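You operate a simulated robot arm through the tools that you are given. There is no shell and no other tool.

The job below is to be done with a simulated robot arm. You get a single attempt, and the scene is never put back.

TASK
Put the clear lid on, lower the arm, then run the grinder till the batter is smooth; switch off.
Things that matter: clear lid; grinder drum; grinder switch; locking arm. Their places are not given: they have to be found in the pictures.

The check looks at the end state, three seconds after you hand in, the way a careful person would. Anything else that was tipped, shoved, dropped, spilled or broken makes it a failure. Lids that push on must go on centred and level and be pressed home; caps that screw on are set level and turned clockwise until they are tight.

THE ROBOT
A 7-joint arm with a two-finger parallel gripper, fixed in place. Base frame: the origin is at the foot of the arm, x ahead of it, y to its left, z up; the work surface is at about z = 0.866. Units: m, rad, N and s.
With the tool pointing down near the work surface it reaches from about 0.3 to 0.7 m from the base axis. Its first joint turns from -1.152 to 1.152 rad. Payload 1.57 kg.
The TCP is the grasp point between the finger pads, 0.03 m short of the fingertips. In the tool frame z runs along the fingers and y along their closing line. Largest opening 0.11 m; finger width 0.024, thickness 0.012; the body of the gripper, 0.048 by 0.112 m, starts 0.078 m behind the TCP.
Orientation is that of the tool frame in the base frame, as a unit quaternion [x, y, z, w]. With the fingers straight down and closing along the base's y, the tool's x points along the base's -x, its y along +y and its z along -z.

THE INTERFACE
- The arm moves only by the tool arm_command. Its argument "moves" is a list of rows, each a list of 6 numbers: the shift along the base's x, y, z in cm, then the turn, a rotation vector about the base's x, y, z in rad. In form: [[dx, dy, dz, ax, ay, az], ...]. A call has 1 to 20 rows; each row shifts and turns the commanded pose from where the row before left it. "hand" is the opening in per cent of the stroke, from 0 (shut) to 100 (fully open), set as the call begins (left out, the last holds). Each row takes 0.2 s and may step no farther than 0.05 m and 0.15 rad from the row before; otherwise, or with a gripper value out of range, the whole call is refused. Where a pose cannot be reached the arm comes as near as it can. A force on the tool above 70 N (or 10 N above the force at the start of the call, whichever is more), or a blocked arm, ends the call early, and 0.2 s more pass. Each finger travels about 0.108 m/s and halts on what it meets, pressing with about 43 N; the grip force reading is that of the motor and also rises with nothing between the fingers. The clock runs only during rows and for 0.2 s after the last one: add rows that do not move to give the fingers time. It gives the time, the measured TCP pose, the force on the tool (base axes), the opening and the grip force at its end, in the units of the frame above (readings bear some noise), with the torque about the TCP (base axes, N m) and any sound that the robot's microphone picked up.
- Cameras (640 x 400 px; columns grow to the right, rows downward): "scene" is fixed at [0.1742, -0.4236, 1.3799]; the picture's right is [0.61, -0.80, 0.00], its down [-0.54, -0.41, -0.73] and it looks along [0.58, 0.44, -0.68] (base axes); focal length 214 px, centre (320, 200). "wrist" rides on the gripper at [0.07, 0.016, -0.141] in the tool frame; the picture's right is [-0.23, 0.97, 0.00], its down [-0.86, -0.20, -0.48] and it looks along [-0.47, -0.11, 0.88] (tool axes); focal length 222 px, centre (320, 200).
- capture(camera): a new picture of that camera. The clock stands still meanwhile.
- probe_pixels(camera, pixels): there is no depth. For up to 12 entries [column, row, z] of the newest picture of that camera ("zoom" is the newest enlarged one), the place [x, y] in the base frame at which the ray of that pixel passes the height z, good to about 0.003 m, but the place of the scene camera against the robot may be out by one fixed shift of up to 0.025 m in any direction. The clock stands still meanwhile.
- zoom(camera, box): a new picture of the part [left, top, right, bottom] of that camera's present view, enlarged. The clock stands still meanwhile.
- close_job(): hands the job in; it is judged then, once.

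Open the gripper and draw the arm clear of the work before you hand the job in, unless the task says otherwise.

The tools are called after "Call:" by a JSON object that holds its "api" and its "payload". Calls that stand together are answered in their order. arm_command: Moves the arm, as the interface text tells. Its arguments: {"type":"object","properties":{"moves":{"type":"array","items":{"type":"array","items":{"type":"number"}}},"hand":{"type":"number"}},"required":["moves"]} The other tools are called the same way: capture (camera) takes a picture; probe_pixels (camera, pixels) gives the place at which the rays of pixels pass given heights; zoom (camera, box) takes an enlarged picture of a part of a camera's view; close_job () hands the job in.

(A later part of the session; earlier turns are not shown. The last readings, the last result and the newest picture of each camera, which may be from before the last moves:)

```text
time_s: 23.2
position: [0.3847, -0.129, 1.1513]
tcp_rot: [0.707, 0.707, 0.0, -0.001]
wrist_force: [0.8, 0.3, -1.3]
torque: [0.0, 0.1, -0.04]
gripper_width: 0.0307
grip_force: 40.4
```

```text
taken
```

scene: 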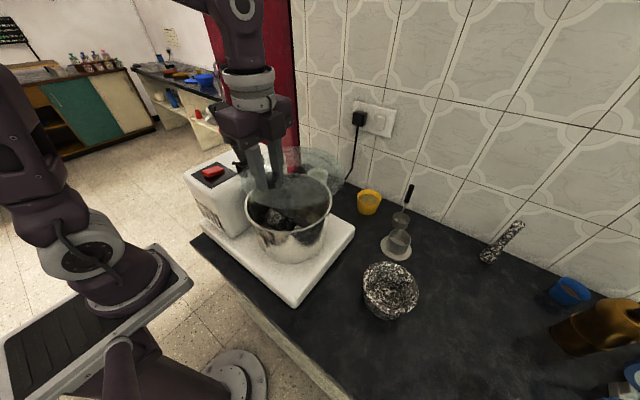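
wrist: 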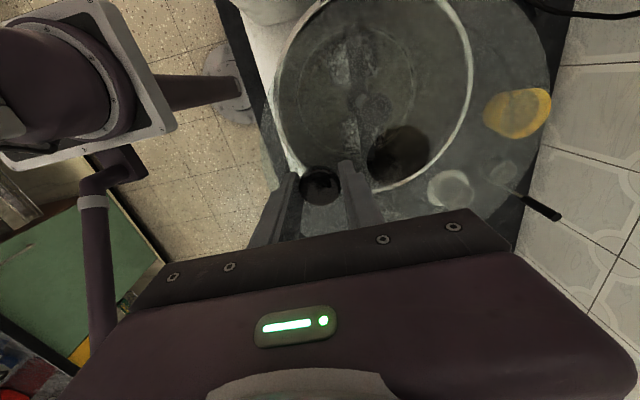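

Holding steady above the drum; the mortar left behind is undisturbed. I zoom to measure the shaft knob and drum rim through the clear lid.

Call:
{"api": "zoom", "payload": {"camera": "wrist", "box": [250, 0, 490, 210]}}

Call:
{"api": "zoom", "payload": {"camera": "wrist", "box": [340, 70, 450, 200]}}

Call:
{"api": "zoom", "payload": {"camera": "scene", "box": [180, 110, 380, 280]}}

```text
1.90 times, centred on (370, 105) of wrist
```

zoom: 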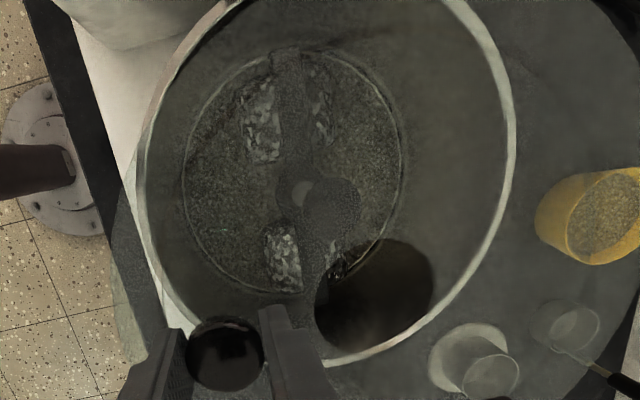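

```text
3.08 times, centred on (395, 135) of wrist
```

zoom: 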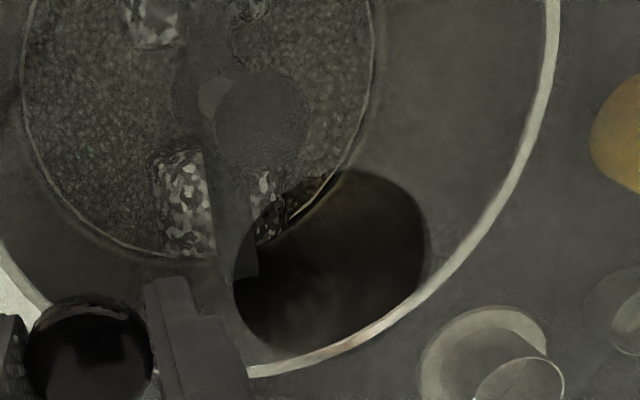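

```text
2.35 times, centred on (280, 195) of scene
```

zoom: 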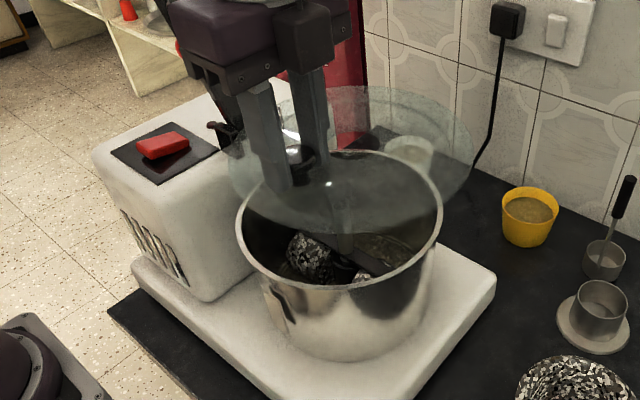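

Shaft knob measures (0.451,-0.100) and the hole in hand is at TCP+(0.066,0.000), consistent with earlier. I shift +2.8 cm in y to line the hole up with the shaft and re-check.

Call:
{"api": "arm_command", "payload": {"moves": [[0, 1, 0, 0, 0, 0], [0, 1, 0, 0, 0, 0], [0.03, 0.8, 0, 0, 0, 0], [0, 0, -1, 0, 0, 0], [0, 0, -1, 0, 0, 0], [0, 0, 0, 0, 0, 0]]}}

Call:
{"api": "capture", "payload": {"camera": "wrist"}}

Call:
{"api": "zoom", "payload": {"camera": "wrist", "box": [340, 70, 460, 210]}}

Call:
{"api": "zoom", "payload": {"camera": "scene", "box": [180, 90, 380, 280]}}

```text
time_s: 24.6
position: [0.3841, -0.102, 1.1327]
tcp_rot: [0.707, 0.707, 0.0, 0.0]
wrist_force: [-0.6, 0.7, -1.6]
torque: [-0.03, 0.05, -0.04]
gripper_width: 0.0309
grip_force: 40.0
```

```text
taken
```

wrist: 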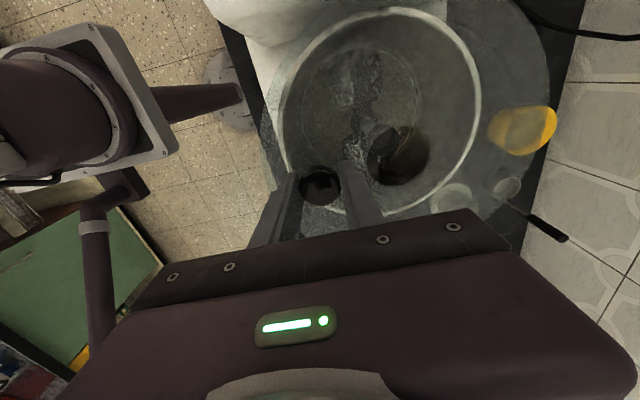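

```text
2.86 times, centred on (400, 140) of wrist
```

zoom: 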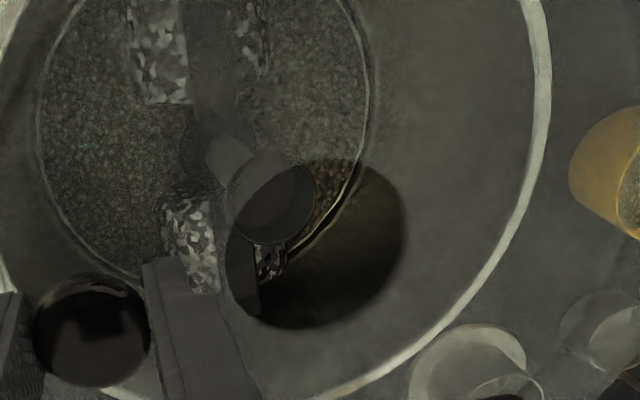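

```text
2.11 times, centred on (280, 185) of scene
```

zoom: 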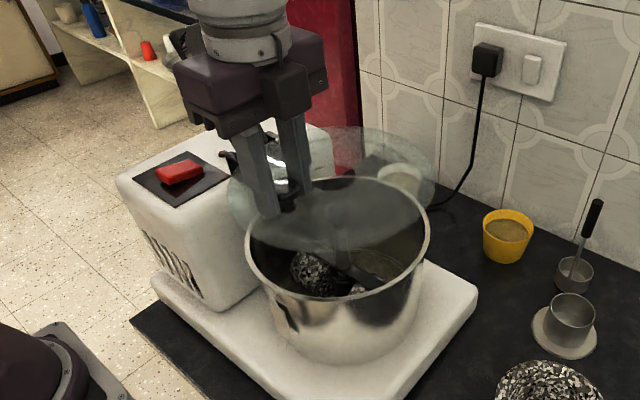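

Shaft cap projects to (0.450,-0.102) and the hole centre to (0.450,-0.102): aligned. I descend gently toward the rim.

Call:
{"api": "arm_command", "payload": {"moves": [[0.03, 0.05, -1, 0, 0, 0], [0, 0, -1, 0, 0, 0], [0, 0, -1, 0, 0, 0], [0, 0, -1, 0, 0, 0], [0, 0, -0.7, 0, 0, 0], [0, 0, -0.5, 0, 0, 0], [0, 0, 0, 0, 0, 0]]}}

Call:
{"api": "capture", "payload": {"camera": "wrist"}}

Call:
{"api": "zoom", "payload": {"camera": "wrist", "box": [340, 70, 460, 210]}}

Call:
{"api": "zoom", "payload": {"camera": "scene", "box": [180, 90, 380, 280]}}

```text
time_s: 26.2
position: [0.3854, -0.1014, 1.0807]
tcp_rot: [0.707, 0.707, 0.0, 0.0]
wrist_force: [0.6, 0.4, -1.6]
torque: [0.03, 0.08, -0.03]
gripper_width: 0.0311
grip_force: 40.0
```

```text
taken
```

wrist: 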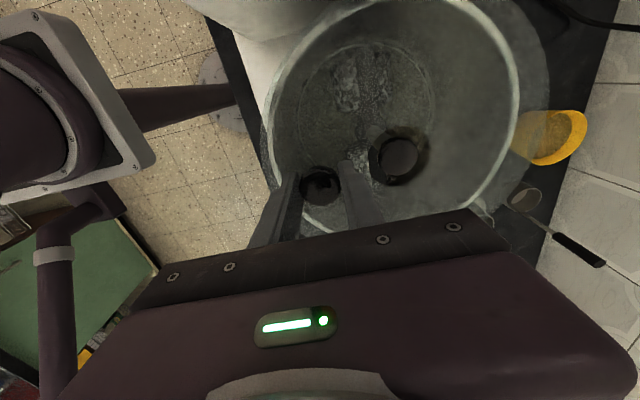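

```text
2.86 times, centred on (400, 140) of wrist
```

zoom: 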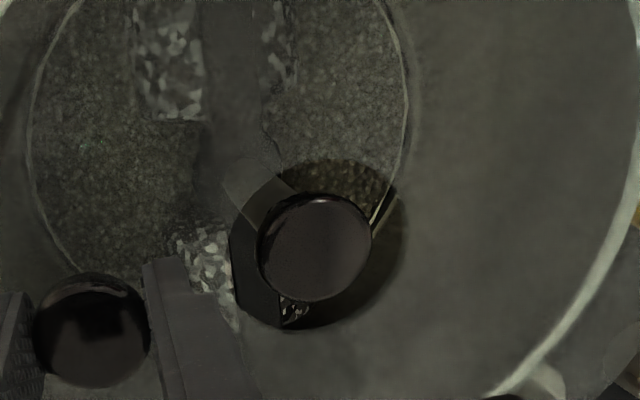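

```text
2.11 times, centred on (280, 185) of scene
```

zoom: 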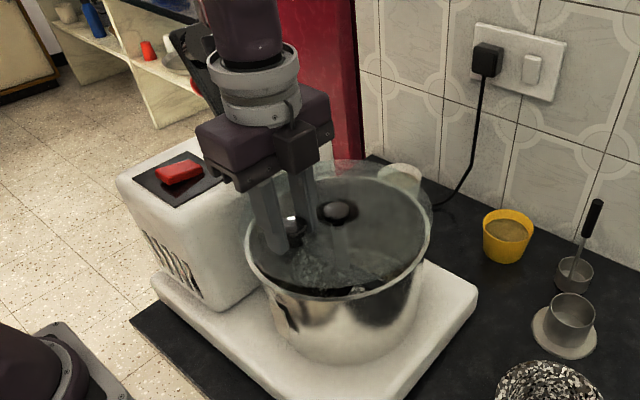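

The shaft cap (398,156) is centred in the hole (399,155.5). I keep lowering in small steps, watching for contact with the rim.

Call:
{"api": "arm_command", "payload": {"moves": [[0, 0, -0.5, 0, 0, 0], [0, 0, -0.5, 0, 0, 0], [0, 0, -0.5, 0, 0, 0], [0, 0, -0.3, 0, 0, 0], [0, 0, 0, 0, 0, 0]]}}

Call:
{"api": "capture", "payload": {"camera": "wrist"}}

Call:
{"api": "zoom", "payload": {"camera": "scene", "box": [220, 150, 350, 270]}}

```text
time_s: 27.4
position: [0.3821, -0.1011, 1.0617]
tcp_rot: [0.708, 0.707, -0.001, 0.0]
wrist_force: [-0.6, 0.8, -1.0]
torque: [0.04, 0.08, -0.03]
gripper_width: 0.0313
grip_force: 40.2
```

```text
taken
```

wrist: 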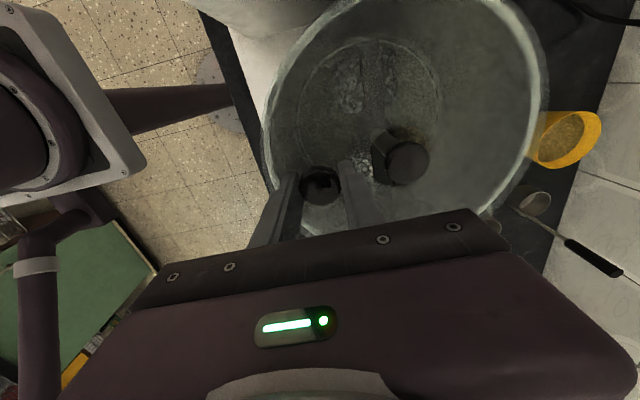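

```text
3.33 times, centred on (285, 210) of scene
```

zoom: 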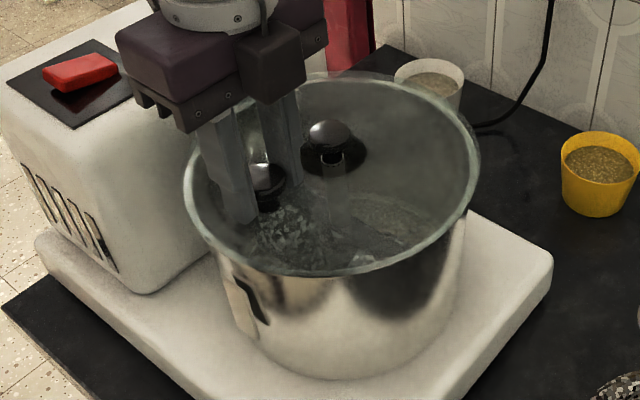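

Lid is now about 9 mm above the expected seat and no contact yet. I zoom on the wrist view to check the lid edge against the rim.

Call:
{"api": "zoom", "payload": {"camera": "wrist", "box": [240, 0, 570, 230]}}

Call:
{"api": "zoom", "payload": {"camera": "wrist", "box": [460, 0, 570, 220]}}

Call:
{"api": "zoom", "payload": {"camera": "wrist", "box": [240, 60, 340, 200]}}

```text
1.74 times, centred on (405, 115) of wrist
```

zoom: 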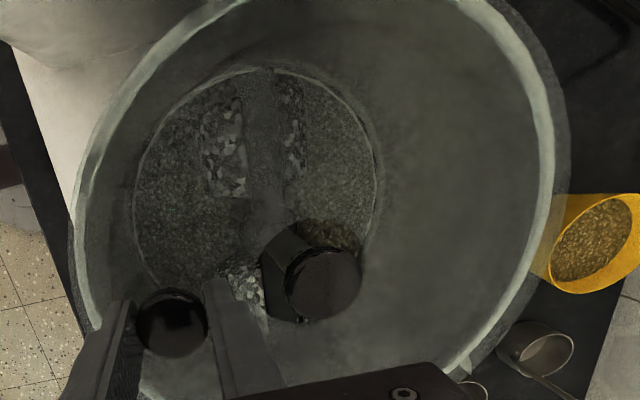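

```text
1.82 times, centred on (515, 110) of wrist
```

zoom: 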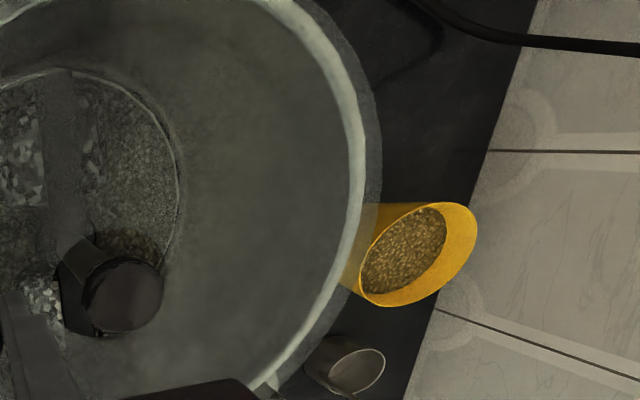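

```text
2.86 times, centred on (290, 130) of wrist
```

zoom: 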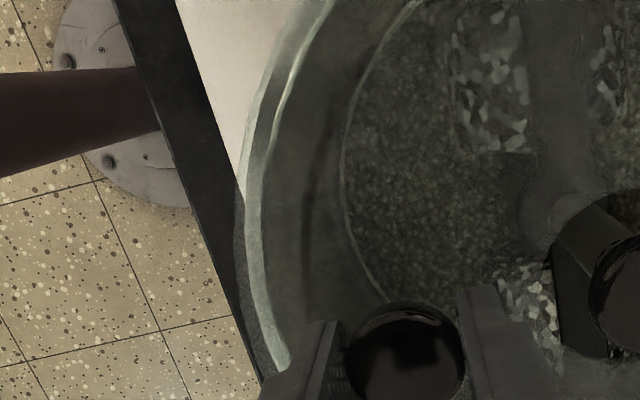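

Lid overhangs the rim evenly after allowing for perspective, and the hole is within about 1.5 mm of the shaft. I continue down in 2 mm steps until contact.

Call:
{"api": "arm_command", "payload": {"moves": [[0, 0, -0.3, 0, 0, 0], [0, 0, -0.2, 0, 0, 0], [0, 0, -0.2, 0, 0, 0], [0, 0, 0, 0, 0, 0]]}}

```text
time_s: 28.4
position: [0.3836, -0.1007, 1.0553]
tcp_rot: [0.708, 0.707, 0.001, 0.0]
wrist_force: [-6.1, 1.6, 35.0]
torque: [-0.01, 0.11, 0.01]
gripper_width: 0.031
grip_force: 40.0
```

Contact: 35 N up at TCP z=1.0553, so the lid meets the rim. I look before doing anything else.

Call:
{"api": "capture", "payload": {"camera": "wrist"}}

Call:
{"api": "zoom", "payload": {"camera": "scene", "box": [220, 150, 350, 270]}}

Call:
{"api": "zoom", "payload": {"camera": "wrist", "box": [240, 0, 570, 230]}}

```text
taken
```

wrist: 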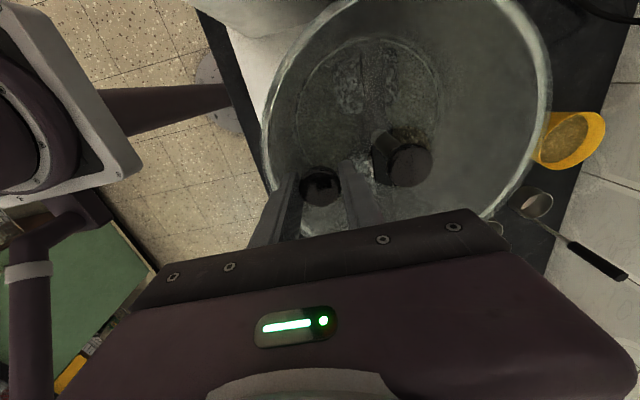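

```text
3.33 times, centred on (285, 210) of scene
```

zoom: 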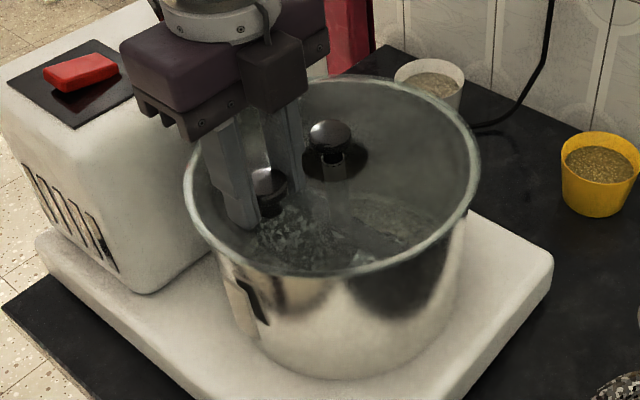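

```text
1.74 times, centred on (405, 115) of wrist
```

zoom: 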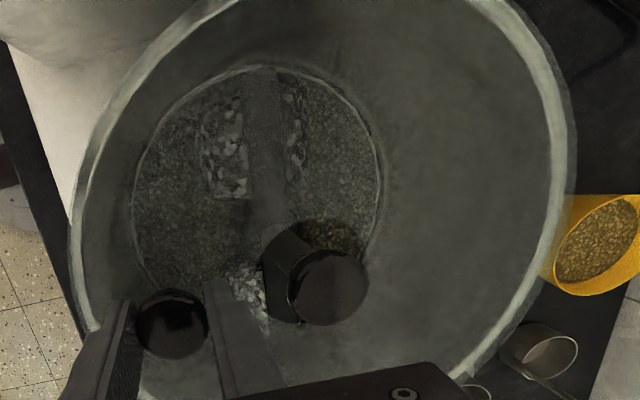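

I zoom on the left and right edges to compare lid edge with rim.

Call:
{"api": "zoom", "payload": {"camera": "wrist", "box": [500, 20, 580, 200]}}

Call:
{"api": "zoom", "payload": {"camera": "wrist", "box": [250, 50, 330, 180]}}

Call:
{"api": "zoom", "payload": {"camera": "scene", "box": [235, 210, 345, 260]}}

```text
2.22 times, centred on (540, 110) of wrist
```

zoom: 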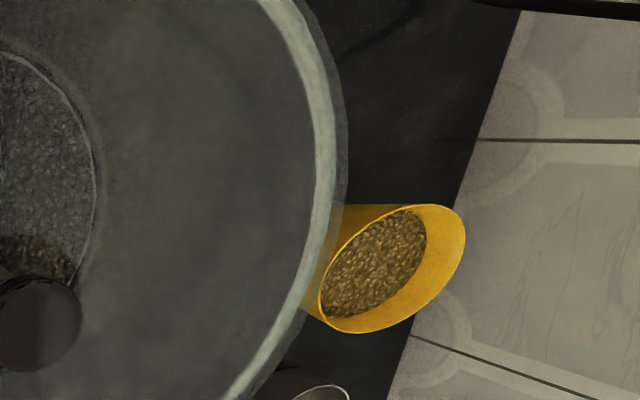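

```text
3.08 times, centred on (290, 115) of wrist
```

zoom: 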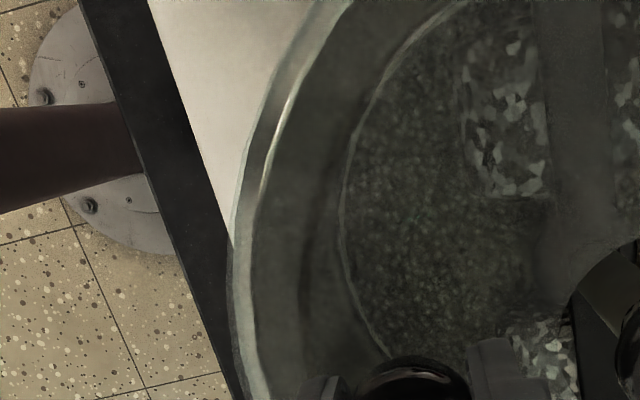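

```text
5.82 times, centred on (290, 235) of scene
```

zoom: 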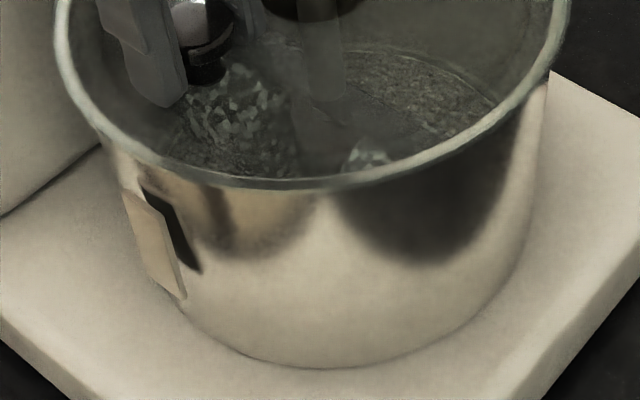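

The lid edge sits on the rim, with overhang of roughly 2 mm on the left and about 6 mm on the right. I ease the preload slightly and open the fingers only to about 0.05 m to stay clear of the shaft.

Call:
{"api": "arm_command", "payload": {"moves": [[0, 0, 0.08, 0, 0, 0], [0, 0, 0, 0, 0, 0]]}}

Call:
{"api": "arm_command", "payload": {"moves": [[0, 0, 0, 0, 0, 0], [0, 0, 0, 0, 0, 0], [0, 0, 0, 0, 0, 0]], "hand": 45}}

Call:
{"api": "zoom", "payload": {"camera": "wrist", "box": [240, 0, 570, 230]}}

Call:
{"api": "zoom", "payload": {"camera": "scene", "box": [220, 150, 350, 270]}}

```text
time_s: 29.0
position: [0.3837, -0.1014, 1.0544]
tcp_rot: [0.707, 0.707, 0.0, 0.001]
wrist_force: [-2.0, -3.1, 12.2]
torque: [-0.24, -0.01, -0.03]
gripper_width: 0.0309
grip_force: 40.0
```

```text
time_s: 29.8
position: [0.3846, -0.1011, 1.0555]
tcp_rot: [0.708, 0.707, 0.0, 0.0]
wrist_force: [-0.3, 0.0, 0.0]
torque: [0.0, 0.01, -0.02]
gripper_width: 0.0493
grip_force: 0.0
```

```text
1.74 times, centred on (405, 115) of wrist
```

zoom: 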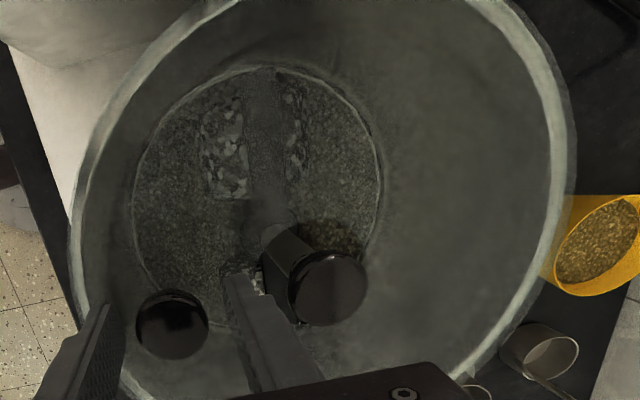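

```text
3.33 times, centred on (285, 210) of scene
```

zoom: 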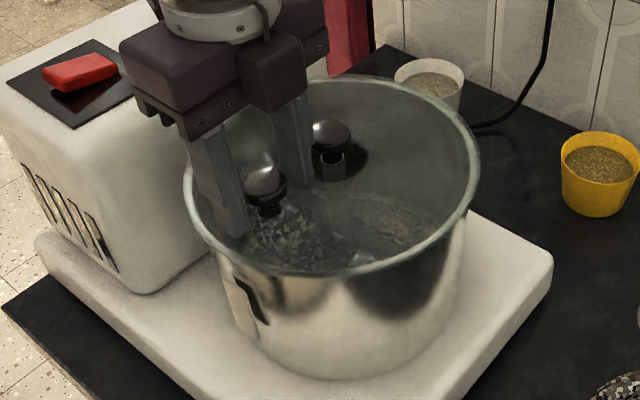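

Released with zero force and the lid did not move. I rise straight up and inspect the seating.

Call:
{"api": "arm_command", "payload": {"moves": [[0, 0, 2, 0, 0, 0], [0, 0, 3, 0, 0, 0], [0, 0, 4, 0, 0, 0], [0, -3, 3, 0, 0, 0], [0, -3, 0, 0, 0, 0], [0, 0, 0, 0, 0, 0]]}}

Call:
{"api": "capture", "payload": {"camera": "wrist"}}

Call:
{"api": "zoom", "payload": {"camera": "scene", "box": [220, 150, 350, 270]}}

```text
time_s: 31.2
position: [0.3832, -0.1631, 1.1774]
tcp_rot: [0.707, 0.707, 0.001, 0.0]
wrist_force: [0.3, -0.1, -0.5]
torque: [0.03, 0.0, -0.02]
gripper_width: 0.0494
grip_force: 0.0
```

```text
taken
```

wrist: 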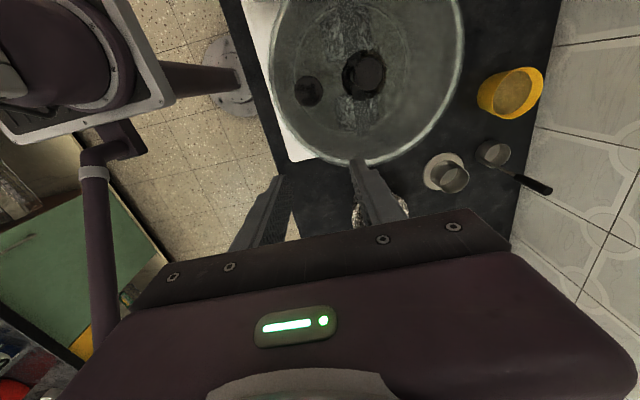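

```text
3.33 times, centred on (285, 210) of scene
```

zoom: 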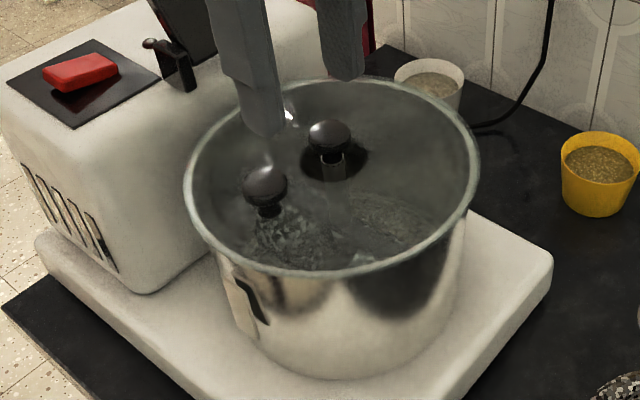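

Call:
{"api": "zoom", "payload": {"camera": "wrist", "box": [255, 0, 475, 170]}}

Call:
{"api": "zoom", "payload": {"camera": "wrist", "box": [335, 45, 395, 105]}}

Call:
{"api": "zoom", "payload": {"camera": "scene", "box": [230, 165, 340, 245]}}

```text
2.35 times, centred on (365, 85) of wrist
```

zoom: 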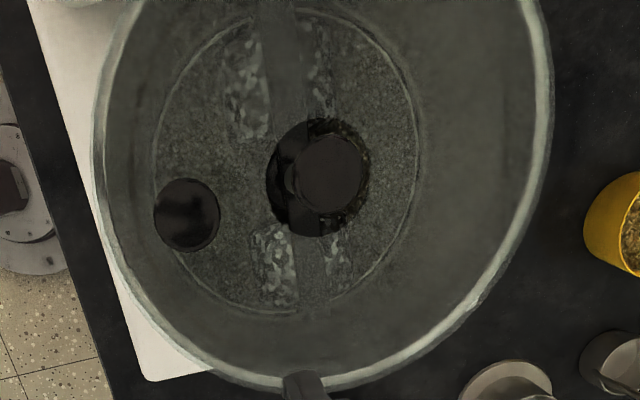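

```text
6.67 times, centred on (365, 75) of wrist
```

zoom: 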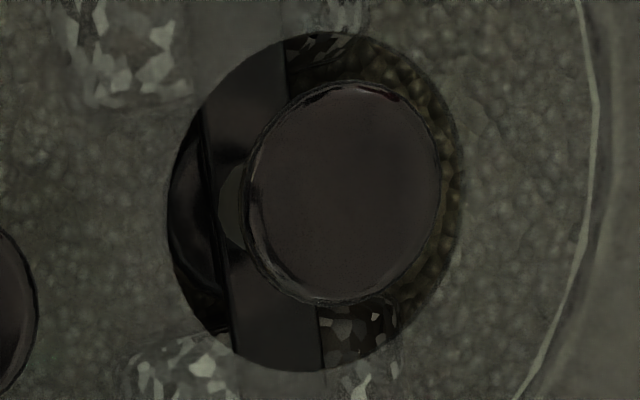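

```text
5.00 times, centred on (285, 205) of scene
```

zoom: 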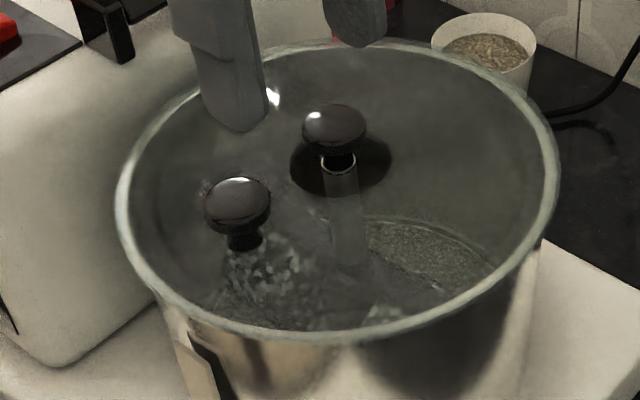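

Hole centre (0.450,-0.102) against shaft (0.451,-0.101) is well centred. I will press lightly with closed fingers at points inside the rim, which both seats the lid and measures whether it is level.

Call:
{"api": "arm_command", "payload": {"moves": [[2.3, -0.7, 0, 0, 0, 0], [2.3, -0.8, -1, 0, 0, 0], [2.2, -0.7, -3, 0, 0, 0], [0, 0, -4, 0, 0, 0], [0, 0, -3, 0, 0, 0], [0, 0, -0.8, 0, 0, 0], [0, 0, 0, 0, 0, 0]], "hand": 0}}

Call:
{"api": "arm_command", "payload": {"moves": [[0, 0, -0.3, 0, 0, 0], [0, 0, -0.3, 0, 0, 0], [0, 0, -0.2, 0, 0, 0], [0, 0, -0.2, 0, 0, 0], [0, 0, -0.2, 0, 0, 0], [0, 0, -0.2, 0, 0, 0], [0, 0, -0.2, 0, 0, 0]]}}

```text
time_s: 32.8
position: [0.4523, -0.1821, 1.058]
tcp_rot: [0.707, 0.707, 0.0, 0.0]
wrist_force: [0.2, -0.3, 1.1]
torque: [-0.01, 0.0, 0.0]
gripper_width: 0.0
grip_force: 21.4
```

```text
time_s: 33.9
position: [0.453, -0.1849, 1.0497]
tcp_rot: [0.708, 0.706, 0.001, 0.004]
wrist_force: [-1.7, -0.8, 13.9]
torque: [0.1, 0.07, 0.06]
gripper_width: 0.0001
grip_force: 20.6
stopped in row 5: the force on the tool passed its limit at 79 N (the readings are from after the stop); the commanded pose is now the measured one
```

The press reached 79 N quickly (stiff contact), with lid top at tip z≈1.020 here; the limit is 70 N so I must use finer steps. I lift off and check the lid.

Call:
{"api": "arm_command", "payload": {"moves": [[0, 0, 1, 0, 0, 0], [0, 0, 3, 0, 0, 0], [0, 0, 3, 0, 0, 0], [0, 0, 0, 0, 0, 0]]}}

Call:
{"api": "capture", "payload": {"camera": "wrist"}}

Call:
{"api": "zoom", "payload": {"camera": "scene", "box": [220, 150, 350, 270]}}

```text
time_s: 34.9
position: [0.4544, -0.1832, 1.1201]
tcp_rot: [0.707, 0.707, 0.002, 0.003]
wrist_force: [-0.1, -0.4, 0.6]
torque: [-0.02, 0.0, 0.03]
gripper_width: 0.0
grip_force: 21.2
```

```text
taken
```

wrist: 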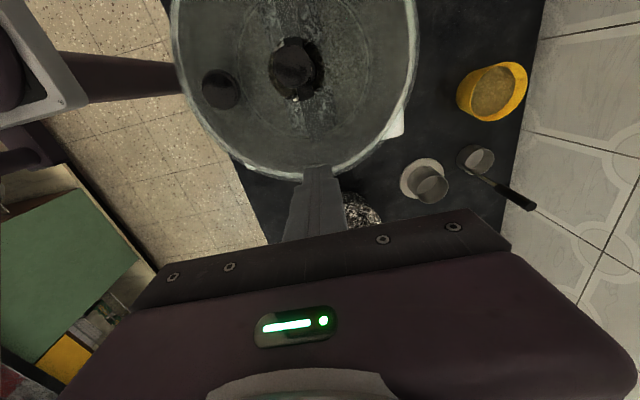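

```text
3.33 times, centred on (285, 210) of scene
```

zoom: 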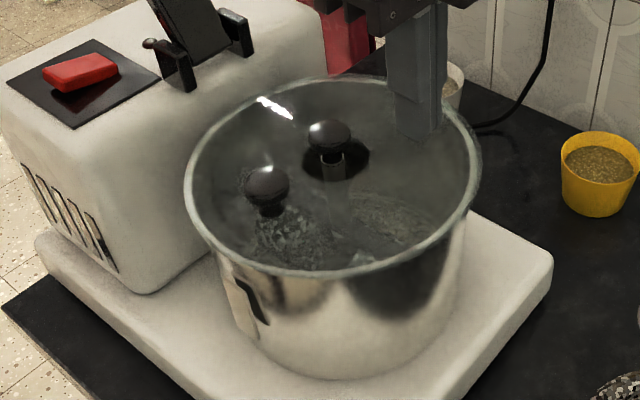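

Lid is still centred. I press at the +x side (0.535,-0.10) with much finer steps.

Call:
{"api": "arm_command", "payload": {"moves": [[2.7, 2.8, 0, 0, 0, 0], [2.7, 2.8, 0, 0, 0, 0], [2.7, 2.7, 0, 0, 0, 0], [0, 0, -3, 0, 0, 0], [0, 0, -2.5, 0, 0, 0], [0, 0, -1.0, 0, 0, 0], [0, 0, 0, 0, 0, 0]]}}

Call:
{"api": "arm_command", "payload": {"moves": [[0, 0, -0.1, 0, 0, 0], [0, 0, -0.1, 0, 0, 0], [0, 0, -0.05, 0, 0, 0], [0, 0, -0.05, 0, 0, 0], [0, 0, 0, 0, 0, 0]]}}

```text
time_s: 36.5
position: [0.5327, -0.0998, 1.0536]
tcp_rot: [0.707, 0.707, 0.002, 0.003]
wrist_force: [-0.4, -0.5, -0.2]
torque: [-0.01, 0.04, 0.03]
gripper_width: 0.0
grip_force: 21.9
```

```text
time_s: 37.7
position: [0.5345, -0.1008, 1.0509]
tcp_rot: [0.707, 0.707, 0.002, 0.002]
wrist_force: [0.9, -0.6, 0.4]
torque: [-0.04, -0.03, -0.02]
gripper_width: 0.0
grip_force: 21.0
```

No contact yet at z=1.051. I continue in 0.5 mm steps.

Call:
{"api": "arm_command", "payload": {"moves": [[0, 0, -0.05, 0, 0, 0], [0, 0, -0.05, 0, 0, 0], [0, 0, 0, 0, 0, 0]]}}

Call:
{"api": "arm_command", "payload": {"moves": [[0, 0, -0.05, 0, 0, 0], [0, 0, -0.05, 0, 0, 0], [0, 0, 0, 0, 0, 0]]}}

```text
time_s: 38.5
position: [0.5349, -0.1009, 1.0516]
tcp_rot: [0.707, 0.707, 0.003, 0.004]
wrist_force: [3.3, 2.7, 15.1]
torque: [0.11, -0.05, -0.04]
gripper_width: 0.0003
grip_force: 21.2
```

```text
time_s: 39.3
position: [0.5344, -0.1006, 1.0515]
tcp_rot: [0.707, 0.707, 0.003, 0.004]
wrist_force: [5.5, 5.5, 31.2]
torque: [0.21, -0.07, 0.0]
gripper_width: 0.0001
grip_force: 21.1
```

Contact at tip z≈1.0215 here versus ≈1.020 on the -y side, so the lid is level and home. I lift off, yaw the tool back and set up a side view of the raised locking arm.

Call:
{"api": "arm_command", "payload": {"moves": [[0, 0, 1, 0, 0, 0], [0, 0, 4, 0, 0, 0], [0, 0, 4, 0, 0, 0], [0, 0, 4, 0, 0, 0], [-4, 0, 1, 0, 0, 0.143], [-4, 0, 1, 0, 0, 0.143], [-4, 0, 1, 0, 0, 0.143], [-4, 0, 1, 0, 0, 0.143], [-4, 0, 1, 0, 0, 0.143], [-2, 0, 0, 0, 0, 0.143], [0, 0, 0, 0, 0, 0.143], [0, 0, 0, 0, 0, 0.143], [0, 0, 0, 0, 0, 0.143], [0, 0, 0, 0, 0, 0.143], [0, 0, 0, 0, 0, 0.141], [0, 0, 0, 0, 0, 0]]}}

Call:
{"api": "capture", "payload": {"camera": "wrist"}}

Call:
{"api": "capture", "payload": {"camera": "scene"}}

```text
time_s: 42.7
position: [0.3124, -0.1017, 1.2302]
tcp_rot: [0.0, 1.0, 0.004, 0.0]
wrist_force: [0.0, -0.6, 0.2]
torque: [0.02, 0.02, 0.01]
gripper_width: 0.0
grip_force: 21.3
```

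```text
taken
```

wrist: 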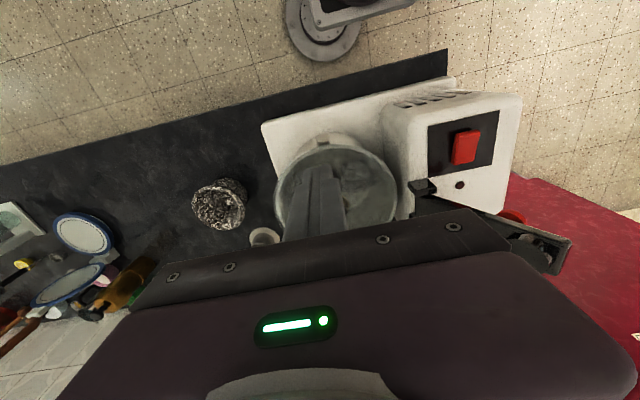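

```text
taken
```

scene: 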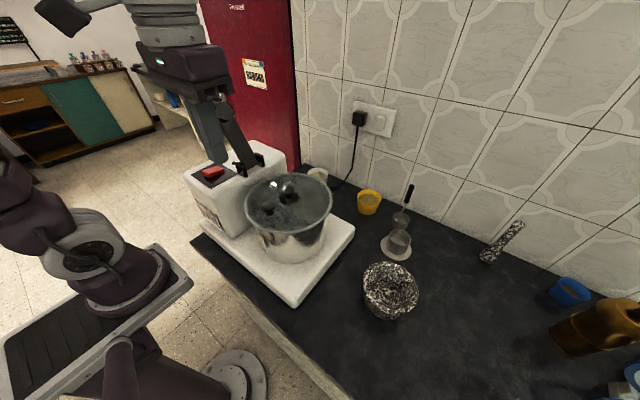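

Lid is on nicely. I open the fingers and tilt for a side profile of the arm and its hinge from the -x side.

Call:
{"api": "arm_command", "payload": {"moves": [[0, 3, 0, 0, -0.14, 0], [0, 3, 0, 0, -0.14, 0], [0, 3, 0, 0, -0.14, 0], [-1, 3, 0, 0, -0.14, 0], [0, 0, 0, 0, 0, 0]], "hand": 100}}

Call:
{"api": "capture", "payload": {"camera": "wrist"}}

```text
time_s: 43.9
position: [0.3032, 0.0192, 1.2304]
tcp_rot: [0.0, 0.961, 0.003, 0.278]
wrist_force: [0.8, -0.1, -0.4]
torque: [0.01, 0.03, -0.01]
gripper_width: 0.1097
grip_force: 0.2
```

```text
taken
```

wrist: 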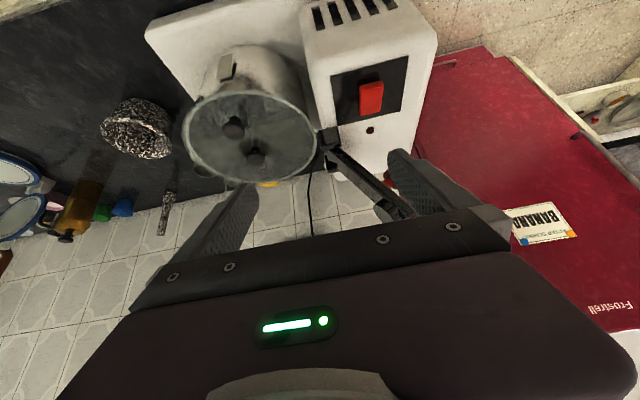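

Good profile view; I raise a little so the arm tip clears the gripper body in the picture.

Call:
{"api": "arm_command", "payload": {"moves": [[0, 1, 4, 0, 0, 0], [0, 1, 3, 0, 0, 0], [0, 0, 0, 0, 0, 0]]}}

Call:
{"api": "capture", "payload": {"camera": "wrist"}}

Call:
{"api": "zoom", "payload": {"camera": "wrist", "box": [280, 60, 420, 220]}}

```text
time_s: 44.7
position: [0.3048, 0.0415, 1.3018]
tcp_rot: [-0.001, 0.961, 0.003, 0.277]
wrist_force: [0.4, -1.0, -0.6]
torque: [-0.01, 0.02, 0.02]
gripper_width: 0.1099
grip_force: 0.0
```

```text
taken
```

wrist: 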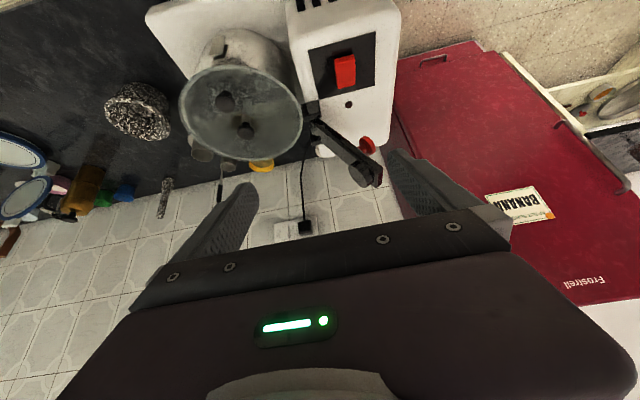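

```text
2.50 times, centred on (350, 140) of wrist
```

zoom: 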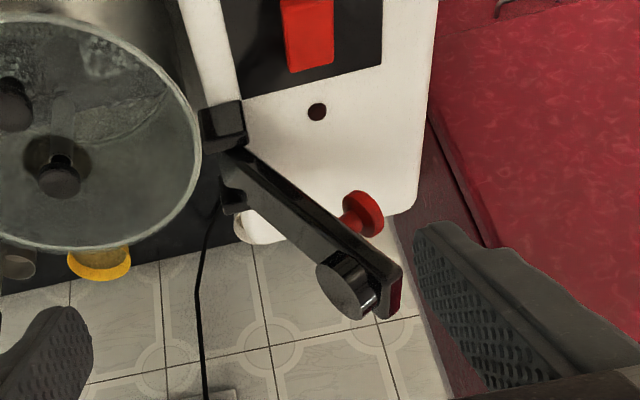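

The side view shows the bar leaning back about 58-60°, with the cylindrical pad on its front and a red mushroom knob on its back at about (368,145). I zoom on the hinge and the red knob to measure the pivot and knob size.

Call:
{"api": "zoom", "payload": {"camera": "wrist", "box": [295, 90, 345, 150]}}

Call:
{"api": "zoom", "payload": {"camera": "wrist", "box": [335, 120, 395, 195]}}

Call:
{"api": "zoom", "payload": {"camera": "scene", "box": [195, 90, 285, 190]}}

```text
6.67 times, centred on (320, 120) of wrist
```

zoom: 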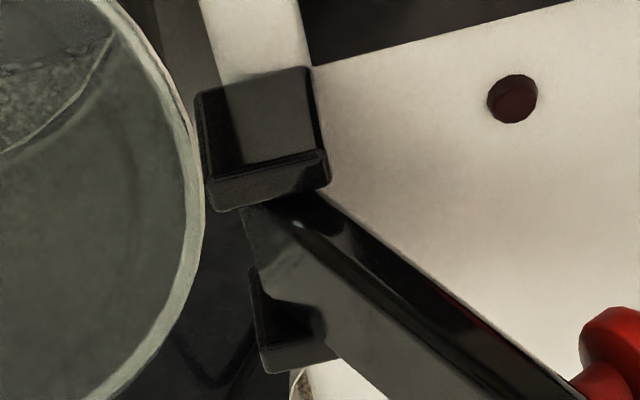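

```text
5.33 times, centred on (365, 158) of wrist
```

zoom: 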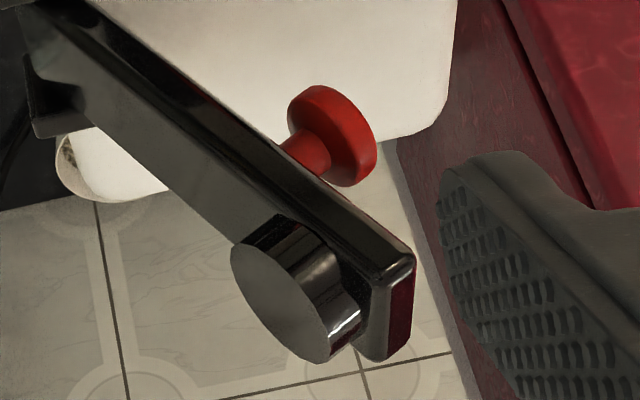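

```text
4.00 times, centred on (240, 140) of scene
```

zoom: 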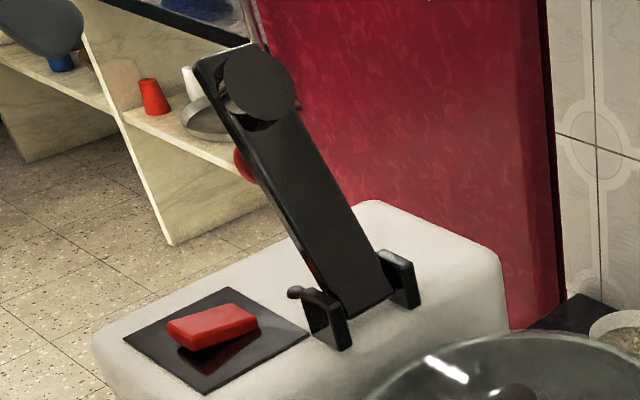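

Measurements: pivot about (y 0.030, z 1.068), bar thickness ≈0.0155, red knob head Ø≈0.031 at (0.45,0.111,1.144), pad about 0.14 from the pivot. My plan is to grip the red knob from behind with the tool tilted parallel to the bar and swing it over along its arc; first I stage the tool vertical, yawed -90°, behind and clear.

Call:
{"api": "arm_command", "payload": {"moves": [[0, 0, 0, 0, 0.14, 0], [0, 0, 0, 0, 0.14, 0], [0, 0, 0, 0, 0.14, 0], [0, 0, 0, 0, 0.14, 0], [0, 2, 0, 0, 0, -0.143], [0, 2, 0, 0, 0, -0.143], [0, 2, 0, 0, 0, -0.143], [0, 2, 0, 0, 0, -0.143], [0, 2, 0, 0, 0, -0.143], [0, 2, 0, 0, 0, -0.143], [0, 2, 0, 0, 0, -0.143], [0, 2, 0, 0, 0, -0.143], [0, 0, 0, 0, 0, -0.143], [0, 0, 0, 0, 0, -0.143], [0, 0, 0, 0, 0, -0.141], [0, 0, 0, 0, 0, 0]], "hand": 55}}

Call:
{"api": "capture", "payload": {"camera": "wrist"}}

Call:
{"api": "capture", "payload": {"camera": "scene"}}

```text
time_s: 48.1
position: [0.3041, 0.1998, 1.3015]
tcp_rot: [0.708, 0.706, 0.003, 0.003]
wrist_force: [0.8, -0.1, 0.7]
torque: [0.0, 0.01, 0.01]
gripper_width: 0.0603
grip_force: 0.1
```

```text
taken
```

wrist: 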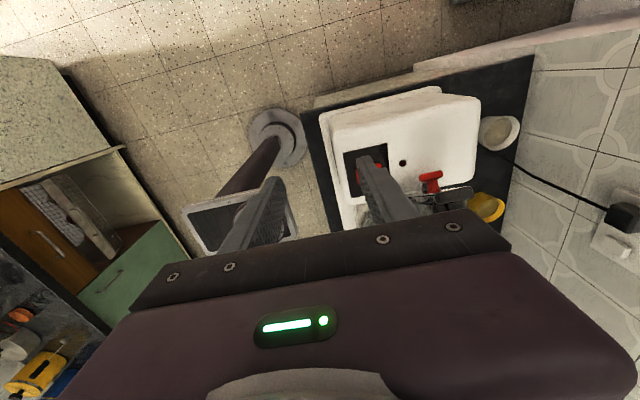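

```text
taken
```

scene: 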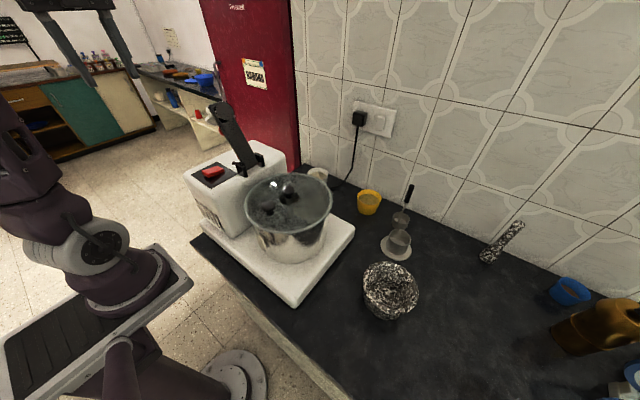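

The red knob is visible at (430,180) and the space behind (+y) is clear. I tilt the tool about x by -0.52 rad so it lies parallel to the bar, then look again.

Call:
{"api": "arm_command", "payload": {"moves": [[1, 0, 0, -0.13, 0, 0], [1, 0, 0, -0.13, 0, 0], [1, 0, 0, -0.13, 0, 0], [1, 0, 0, -0.13, 0, 0], [0, 0, 0, 0, 0, 0]]}}

Call:
{"api": "capture", "payload": {"camera": "wrist"}}

Call:
{"api": "capture", "payload": {"camera": "scene"}}

```text
time_s: 49.3
position: [0.3528, 0.1579, 1.2926]
tcp_rot: [0.695, 0.697, -0.126, 0.125]
wrist_force: [-0.3, 0.7, 0.5]
torque: [0.0, 0.02, 0.04]
gripper_width: 0.0606
grip_force: 0.1
out of reach, approached as far as the arm can: row 2, 3, 4
```

```text
taken
```

wrist: 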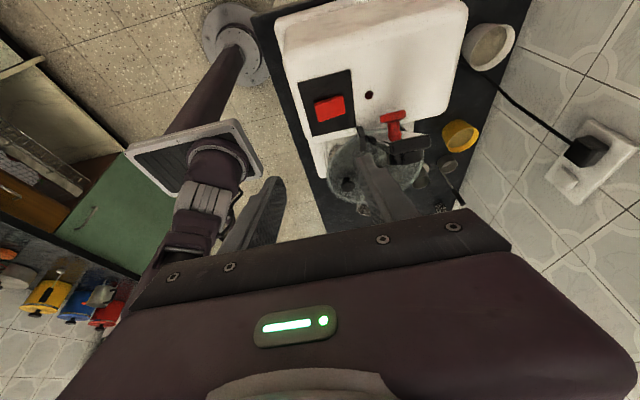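

```text
taken
```

scene: 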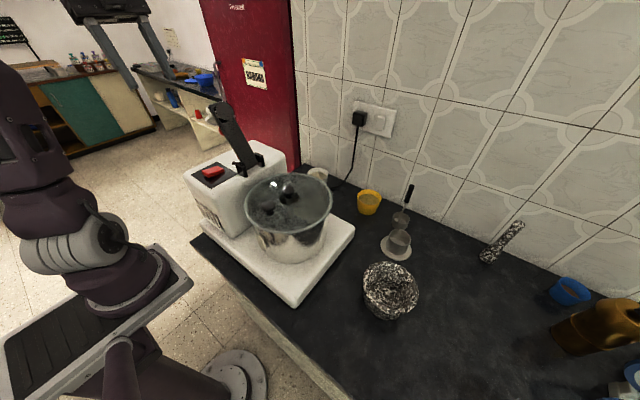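

The -0.52 tilt is out of reach (it stopped at about -0.36). Better plan: keep the tool vertical, straddle the bar in x from the front at its pad (centre ≈(0.45,0.088,1.196)) and swing it over; so I untilt and move round to the front side.

Call:
{"api": "arm_command", "payload": {"moves": [[0, -2, 0, 0.12, 0, 0], [0, -4, 0, 0.12, 0, 0], [0, -4, 0, 0.118, 0, 0], [0, -4, 0, 0, 0, 0], [0, -4, 0, 0, 0, 0], [0, -4, -1, 0, 0, 0], [2.5, 0, -2, 0, 0, 0], [2.5, 0, -2, 0, 0, 0], [2.5, 0, -2, 0, 0, 0], [2.27, 0, -1.66, 0, 0, 0], [0, 0, 0, 0, 0, 0]], "hand": 60}}

Call:
{"api": "capture", "payload": {"camera": "wrist"}}

Call:
{"api": "capture", "payload": {"camera": "scene"}}

```text
time_s: 51.7
position: [0.4517, -0.0635, 1.2075]
tcp_rot: [0.707, 0.708, 0.001, -0.001]
wrist_force: [-0.9, 0.0, -0.7]
torque: [0.01, 0.0, -0.01]
gripper_width: 0.066
grip_force: 0.1
```

```text
taken
```

wrist: 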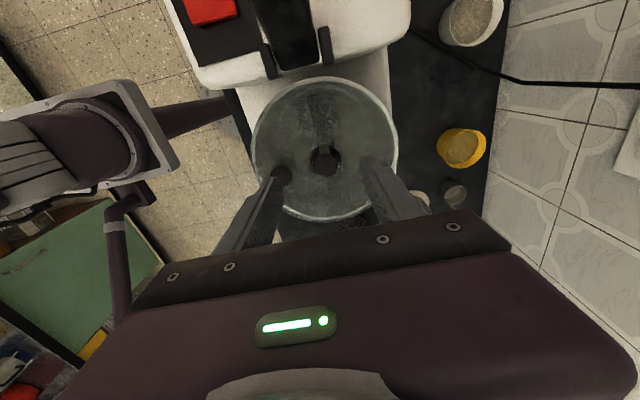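

```text
taken
```

scene: 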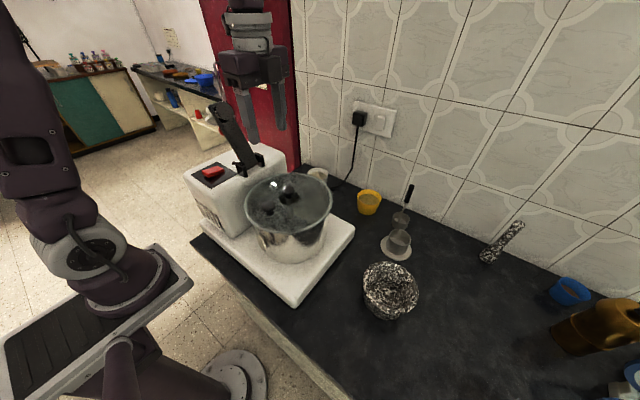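

Good overhead view of the hinge at (297,55). I zoom to check the bar's x-centre and pivot before sliding the open fingers around it.

Call:
{"api": "zoom", "payload": {"camera": "wrist", "box": [230, 0, 370, 100]}}

Call:
{"api": "zoom", "payload": {"camera": "wrist", "box": [250, 70, 400, 230]}}

```text
4.00 times, centred on (300, 50) of wrist
```

zoom: 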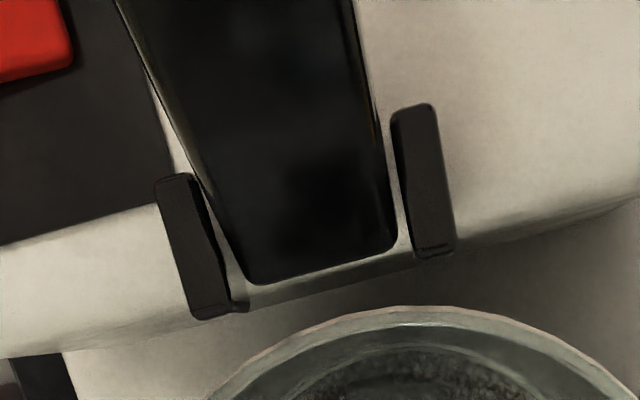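

```text
2.50 times, centred on (325, 150) of wrist
```

zoom: 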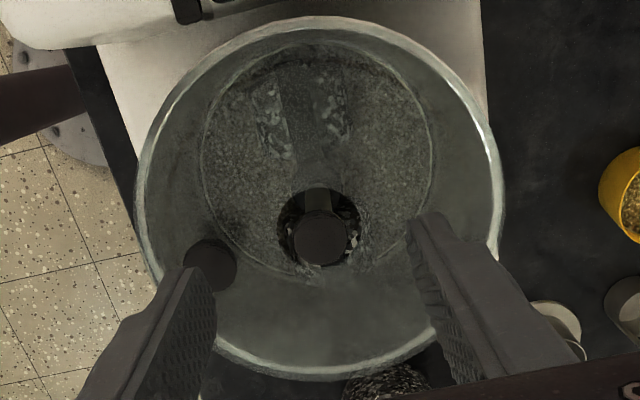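

Ears centre at (0.449,0.035), so pivot ≈(y 0.034, z 1.07) and the bar is 0.038 wide. I slide the open fingers (0.066) around the pad from the front.

Call:
{"api": "arm_command", "payload": {"moves": [[-0.2, 3, 0, 0, 0, 0], [0, 3, 0, 0, 0, 0], [0, 3, 0, 0, 0, 0], [0, 3, -0.2, 0, 0, 0], [0, 2, -0.2, 0, 0, 0], [0, 1.2, 0, 0, 0, 0], [0, 0, 0, 0, 0, 0]]}}

Call:
{"api": "capture", "payload": {"camera": "wrist"}}

Call:
{"api": "zoom", "payload": {"camera": "wrist", "box": [230, 80, 430, 230]}}

Call:
{"api": "zoom", "payload": {"camera": "scene", "box": [180, 60, 310, 200]}}

```text
time_s: 53.3
position: [0.4477, 0.0909, 1.2022]
tcp_rot: [0.706, 0.708, 0.0, -0.001]
wrist_force: [-0.2, -0.3, -0.4]
torque: [0.01, 0.03, -0.01]
gripper_width: 0.0663
grip_force: 0.0
```

```text
taken
```

wrist: 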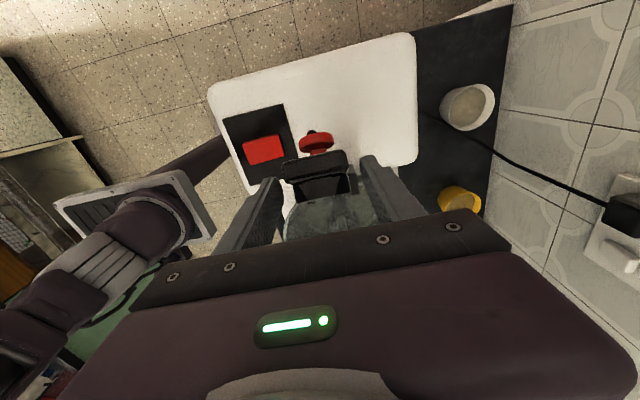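

```text
2.67 times, centred on (330, 155) of wrist
```

zoom: 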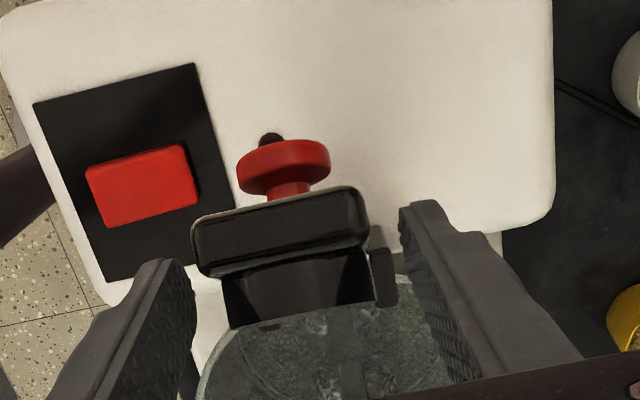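

```text
2.86 times, centred on (245, 130) of scene
```

zoom: 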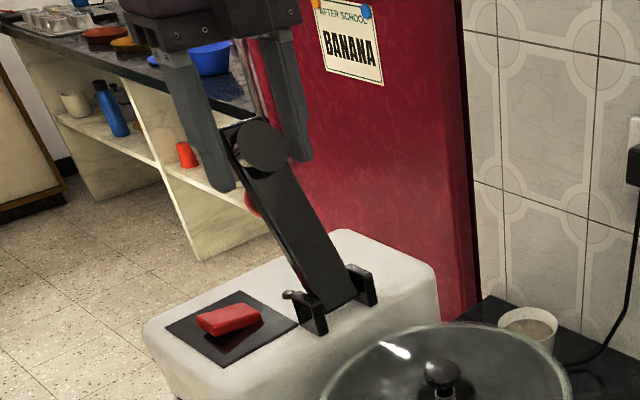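

Fingers straddle the bar, centred within about 2 mm (bar centre x≈0.450). I close gently onto it and check the width and forces.

Call:
{"api": "arm_command", "payload": {"moves": [[0.1, 0, 0, 0, 0, 0], [0, 0, 0, 0, 0, 0], [0, 0, 0, 0, 0, 0], [0, 0, 0, 0, 0, 0]], "hand": 0}}

Call:
{"api": "zoom", "payload": {"camera": "wrist", "box": [230, 80, 430, 230]}}

Call:
{"api": "zoom", "payload": {"camera": "scene", "box": [180, 60, 310, 200]}}

```text
time_s: 54.3
position: [0.4511, 0.089, 1.2021]
tcp_rot: [0.707, 0.707, 0.001, 0.0]
wrist_force: [5.2, 3.2, 8.3]
torque: [-0.13, 0.09, -0.37]
gripper_width: 0.0438
grip_force: 45.0
```

```text
2.67 times, centred on (330, 155) of wrist
```

zoom: 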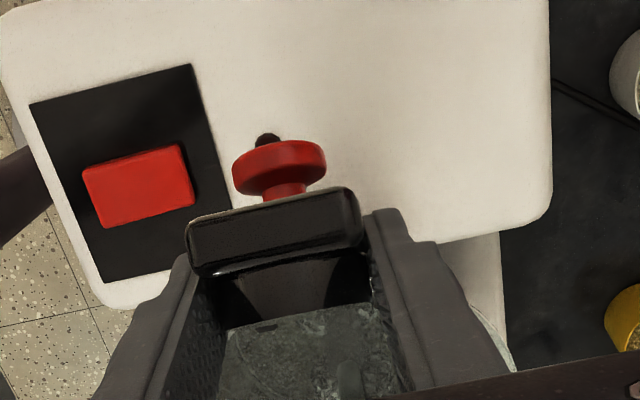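

```text
2.86 times, centred on (245, 130) of scene
```

zoom: 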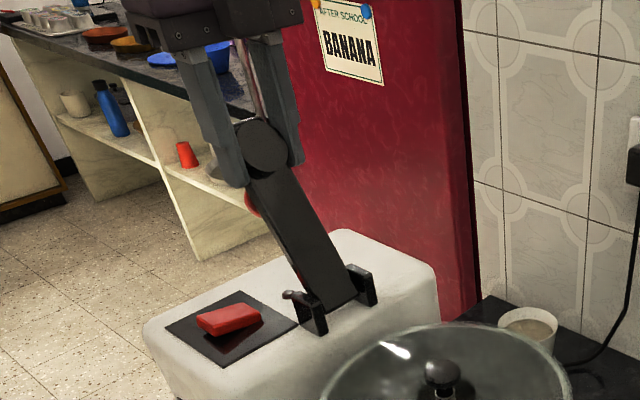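

The grip is on the pad (width 0.0438, 45 N). I start the swing about the pivot (y 0.034, z 1.07) with small steps, reading forces to correct the arc.

Call:
{"api": "arm_command", "payload": {"moves": [[0, -0.66, 0.28, 0, 0, 0], [0, -0.67, 0.24, 0, 0, 0], [0, -0.68, 0.2, 0, 0, 0], [0, 0, 0, 0, 0, 0]]}}

Call:
{"api": "zoom", "payload": {"camera": "scene", "box": [180, 60, 310, 200]}}

```text
time_s: 55.3
position: [0.4509, 0.069, 1.2094]
tcp_rot: [0.706, 0.708, 0.001, -0.001]
wrist_force: [6.8, 16.6, 17.4]
torque: [1.42, 0.25, -0.31]
gripper_width: 0.0437
grip_force: 44.8
```

```text
2.86 times, centred on (245, 130) of scene
```

zoom: 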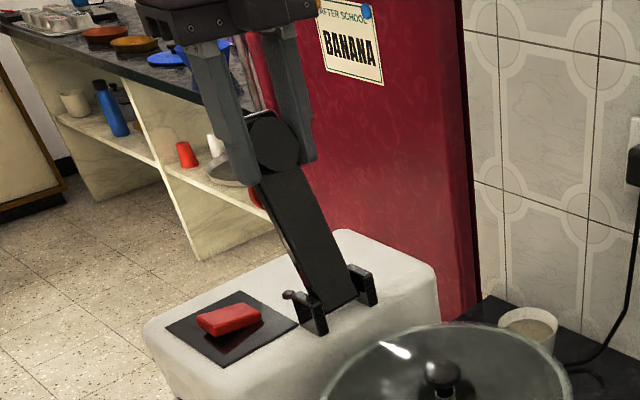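

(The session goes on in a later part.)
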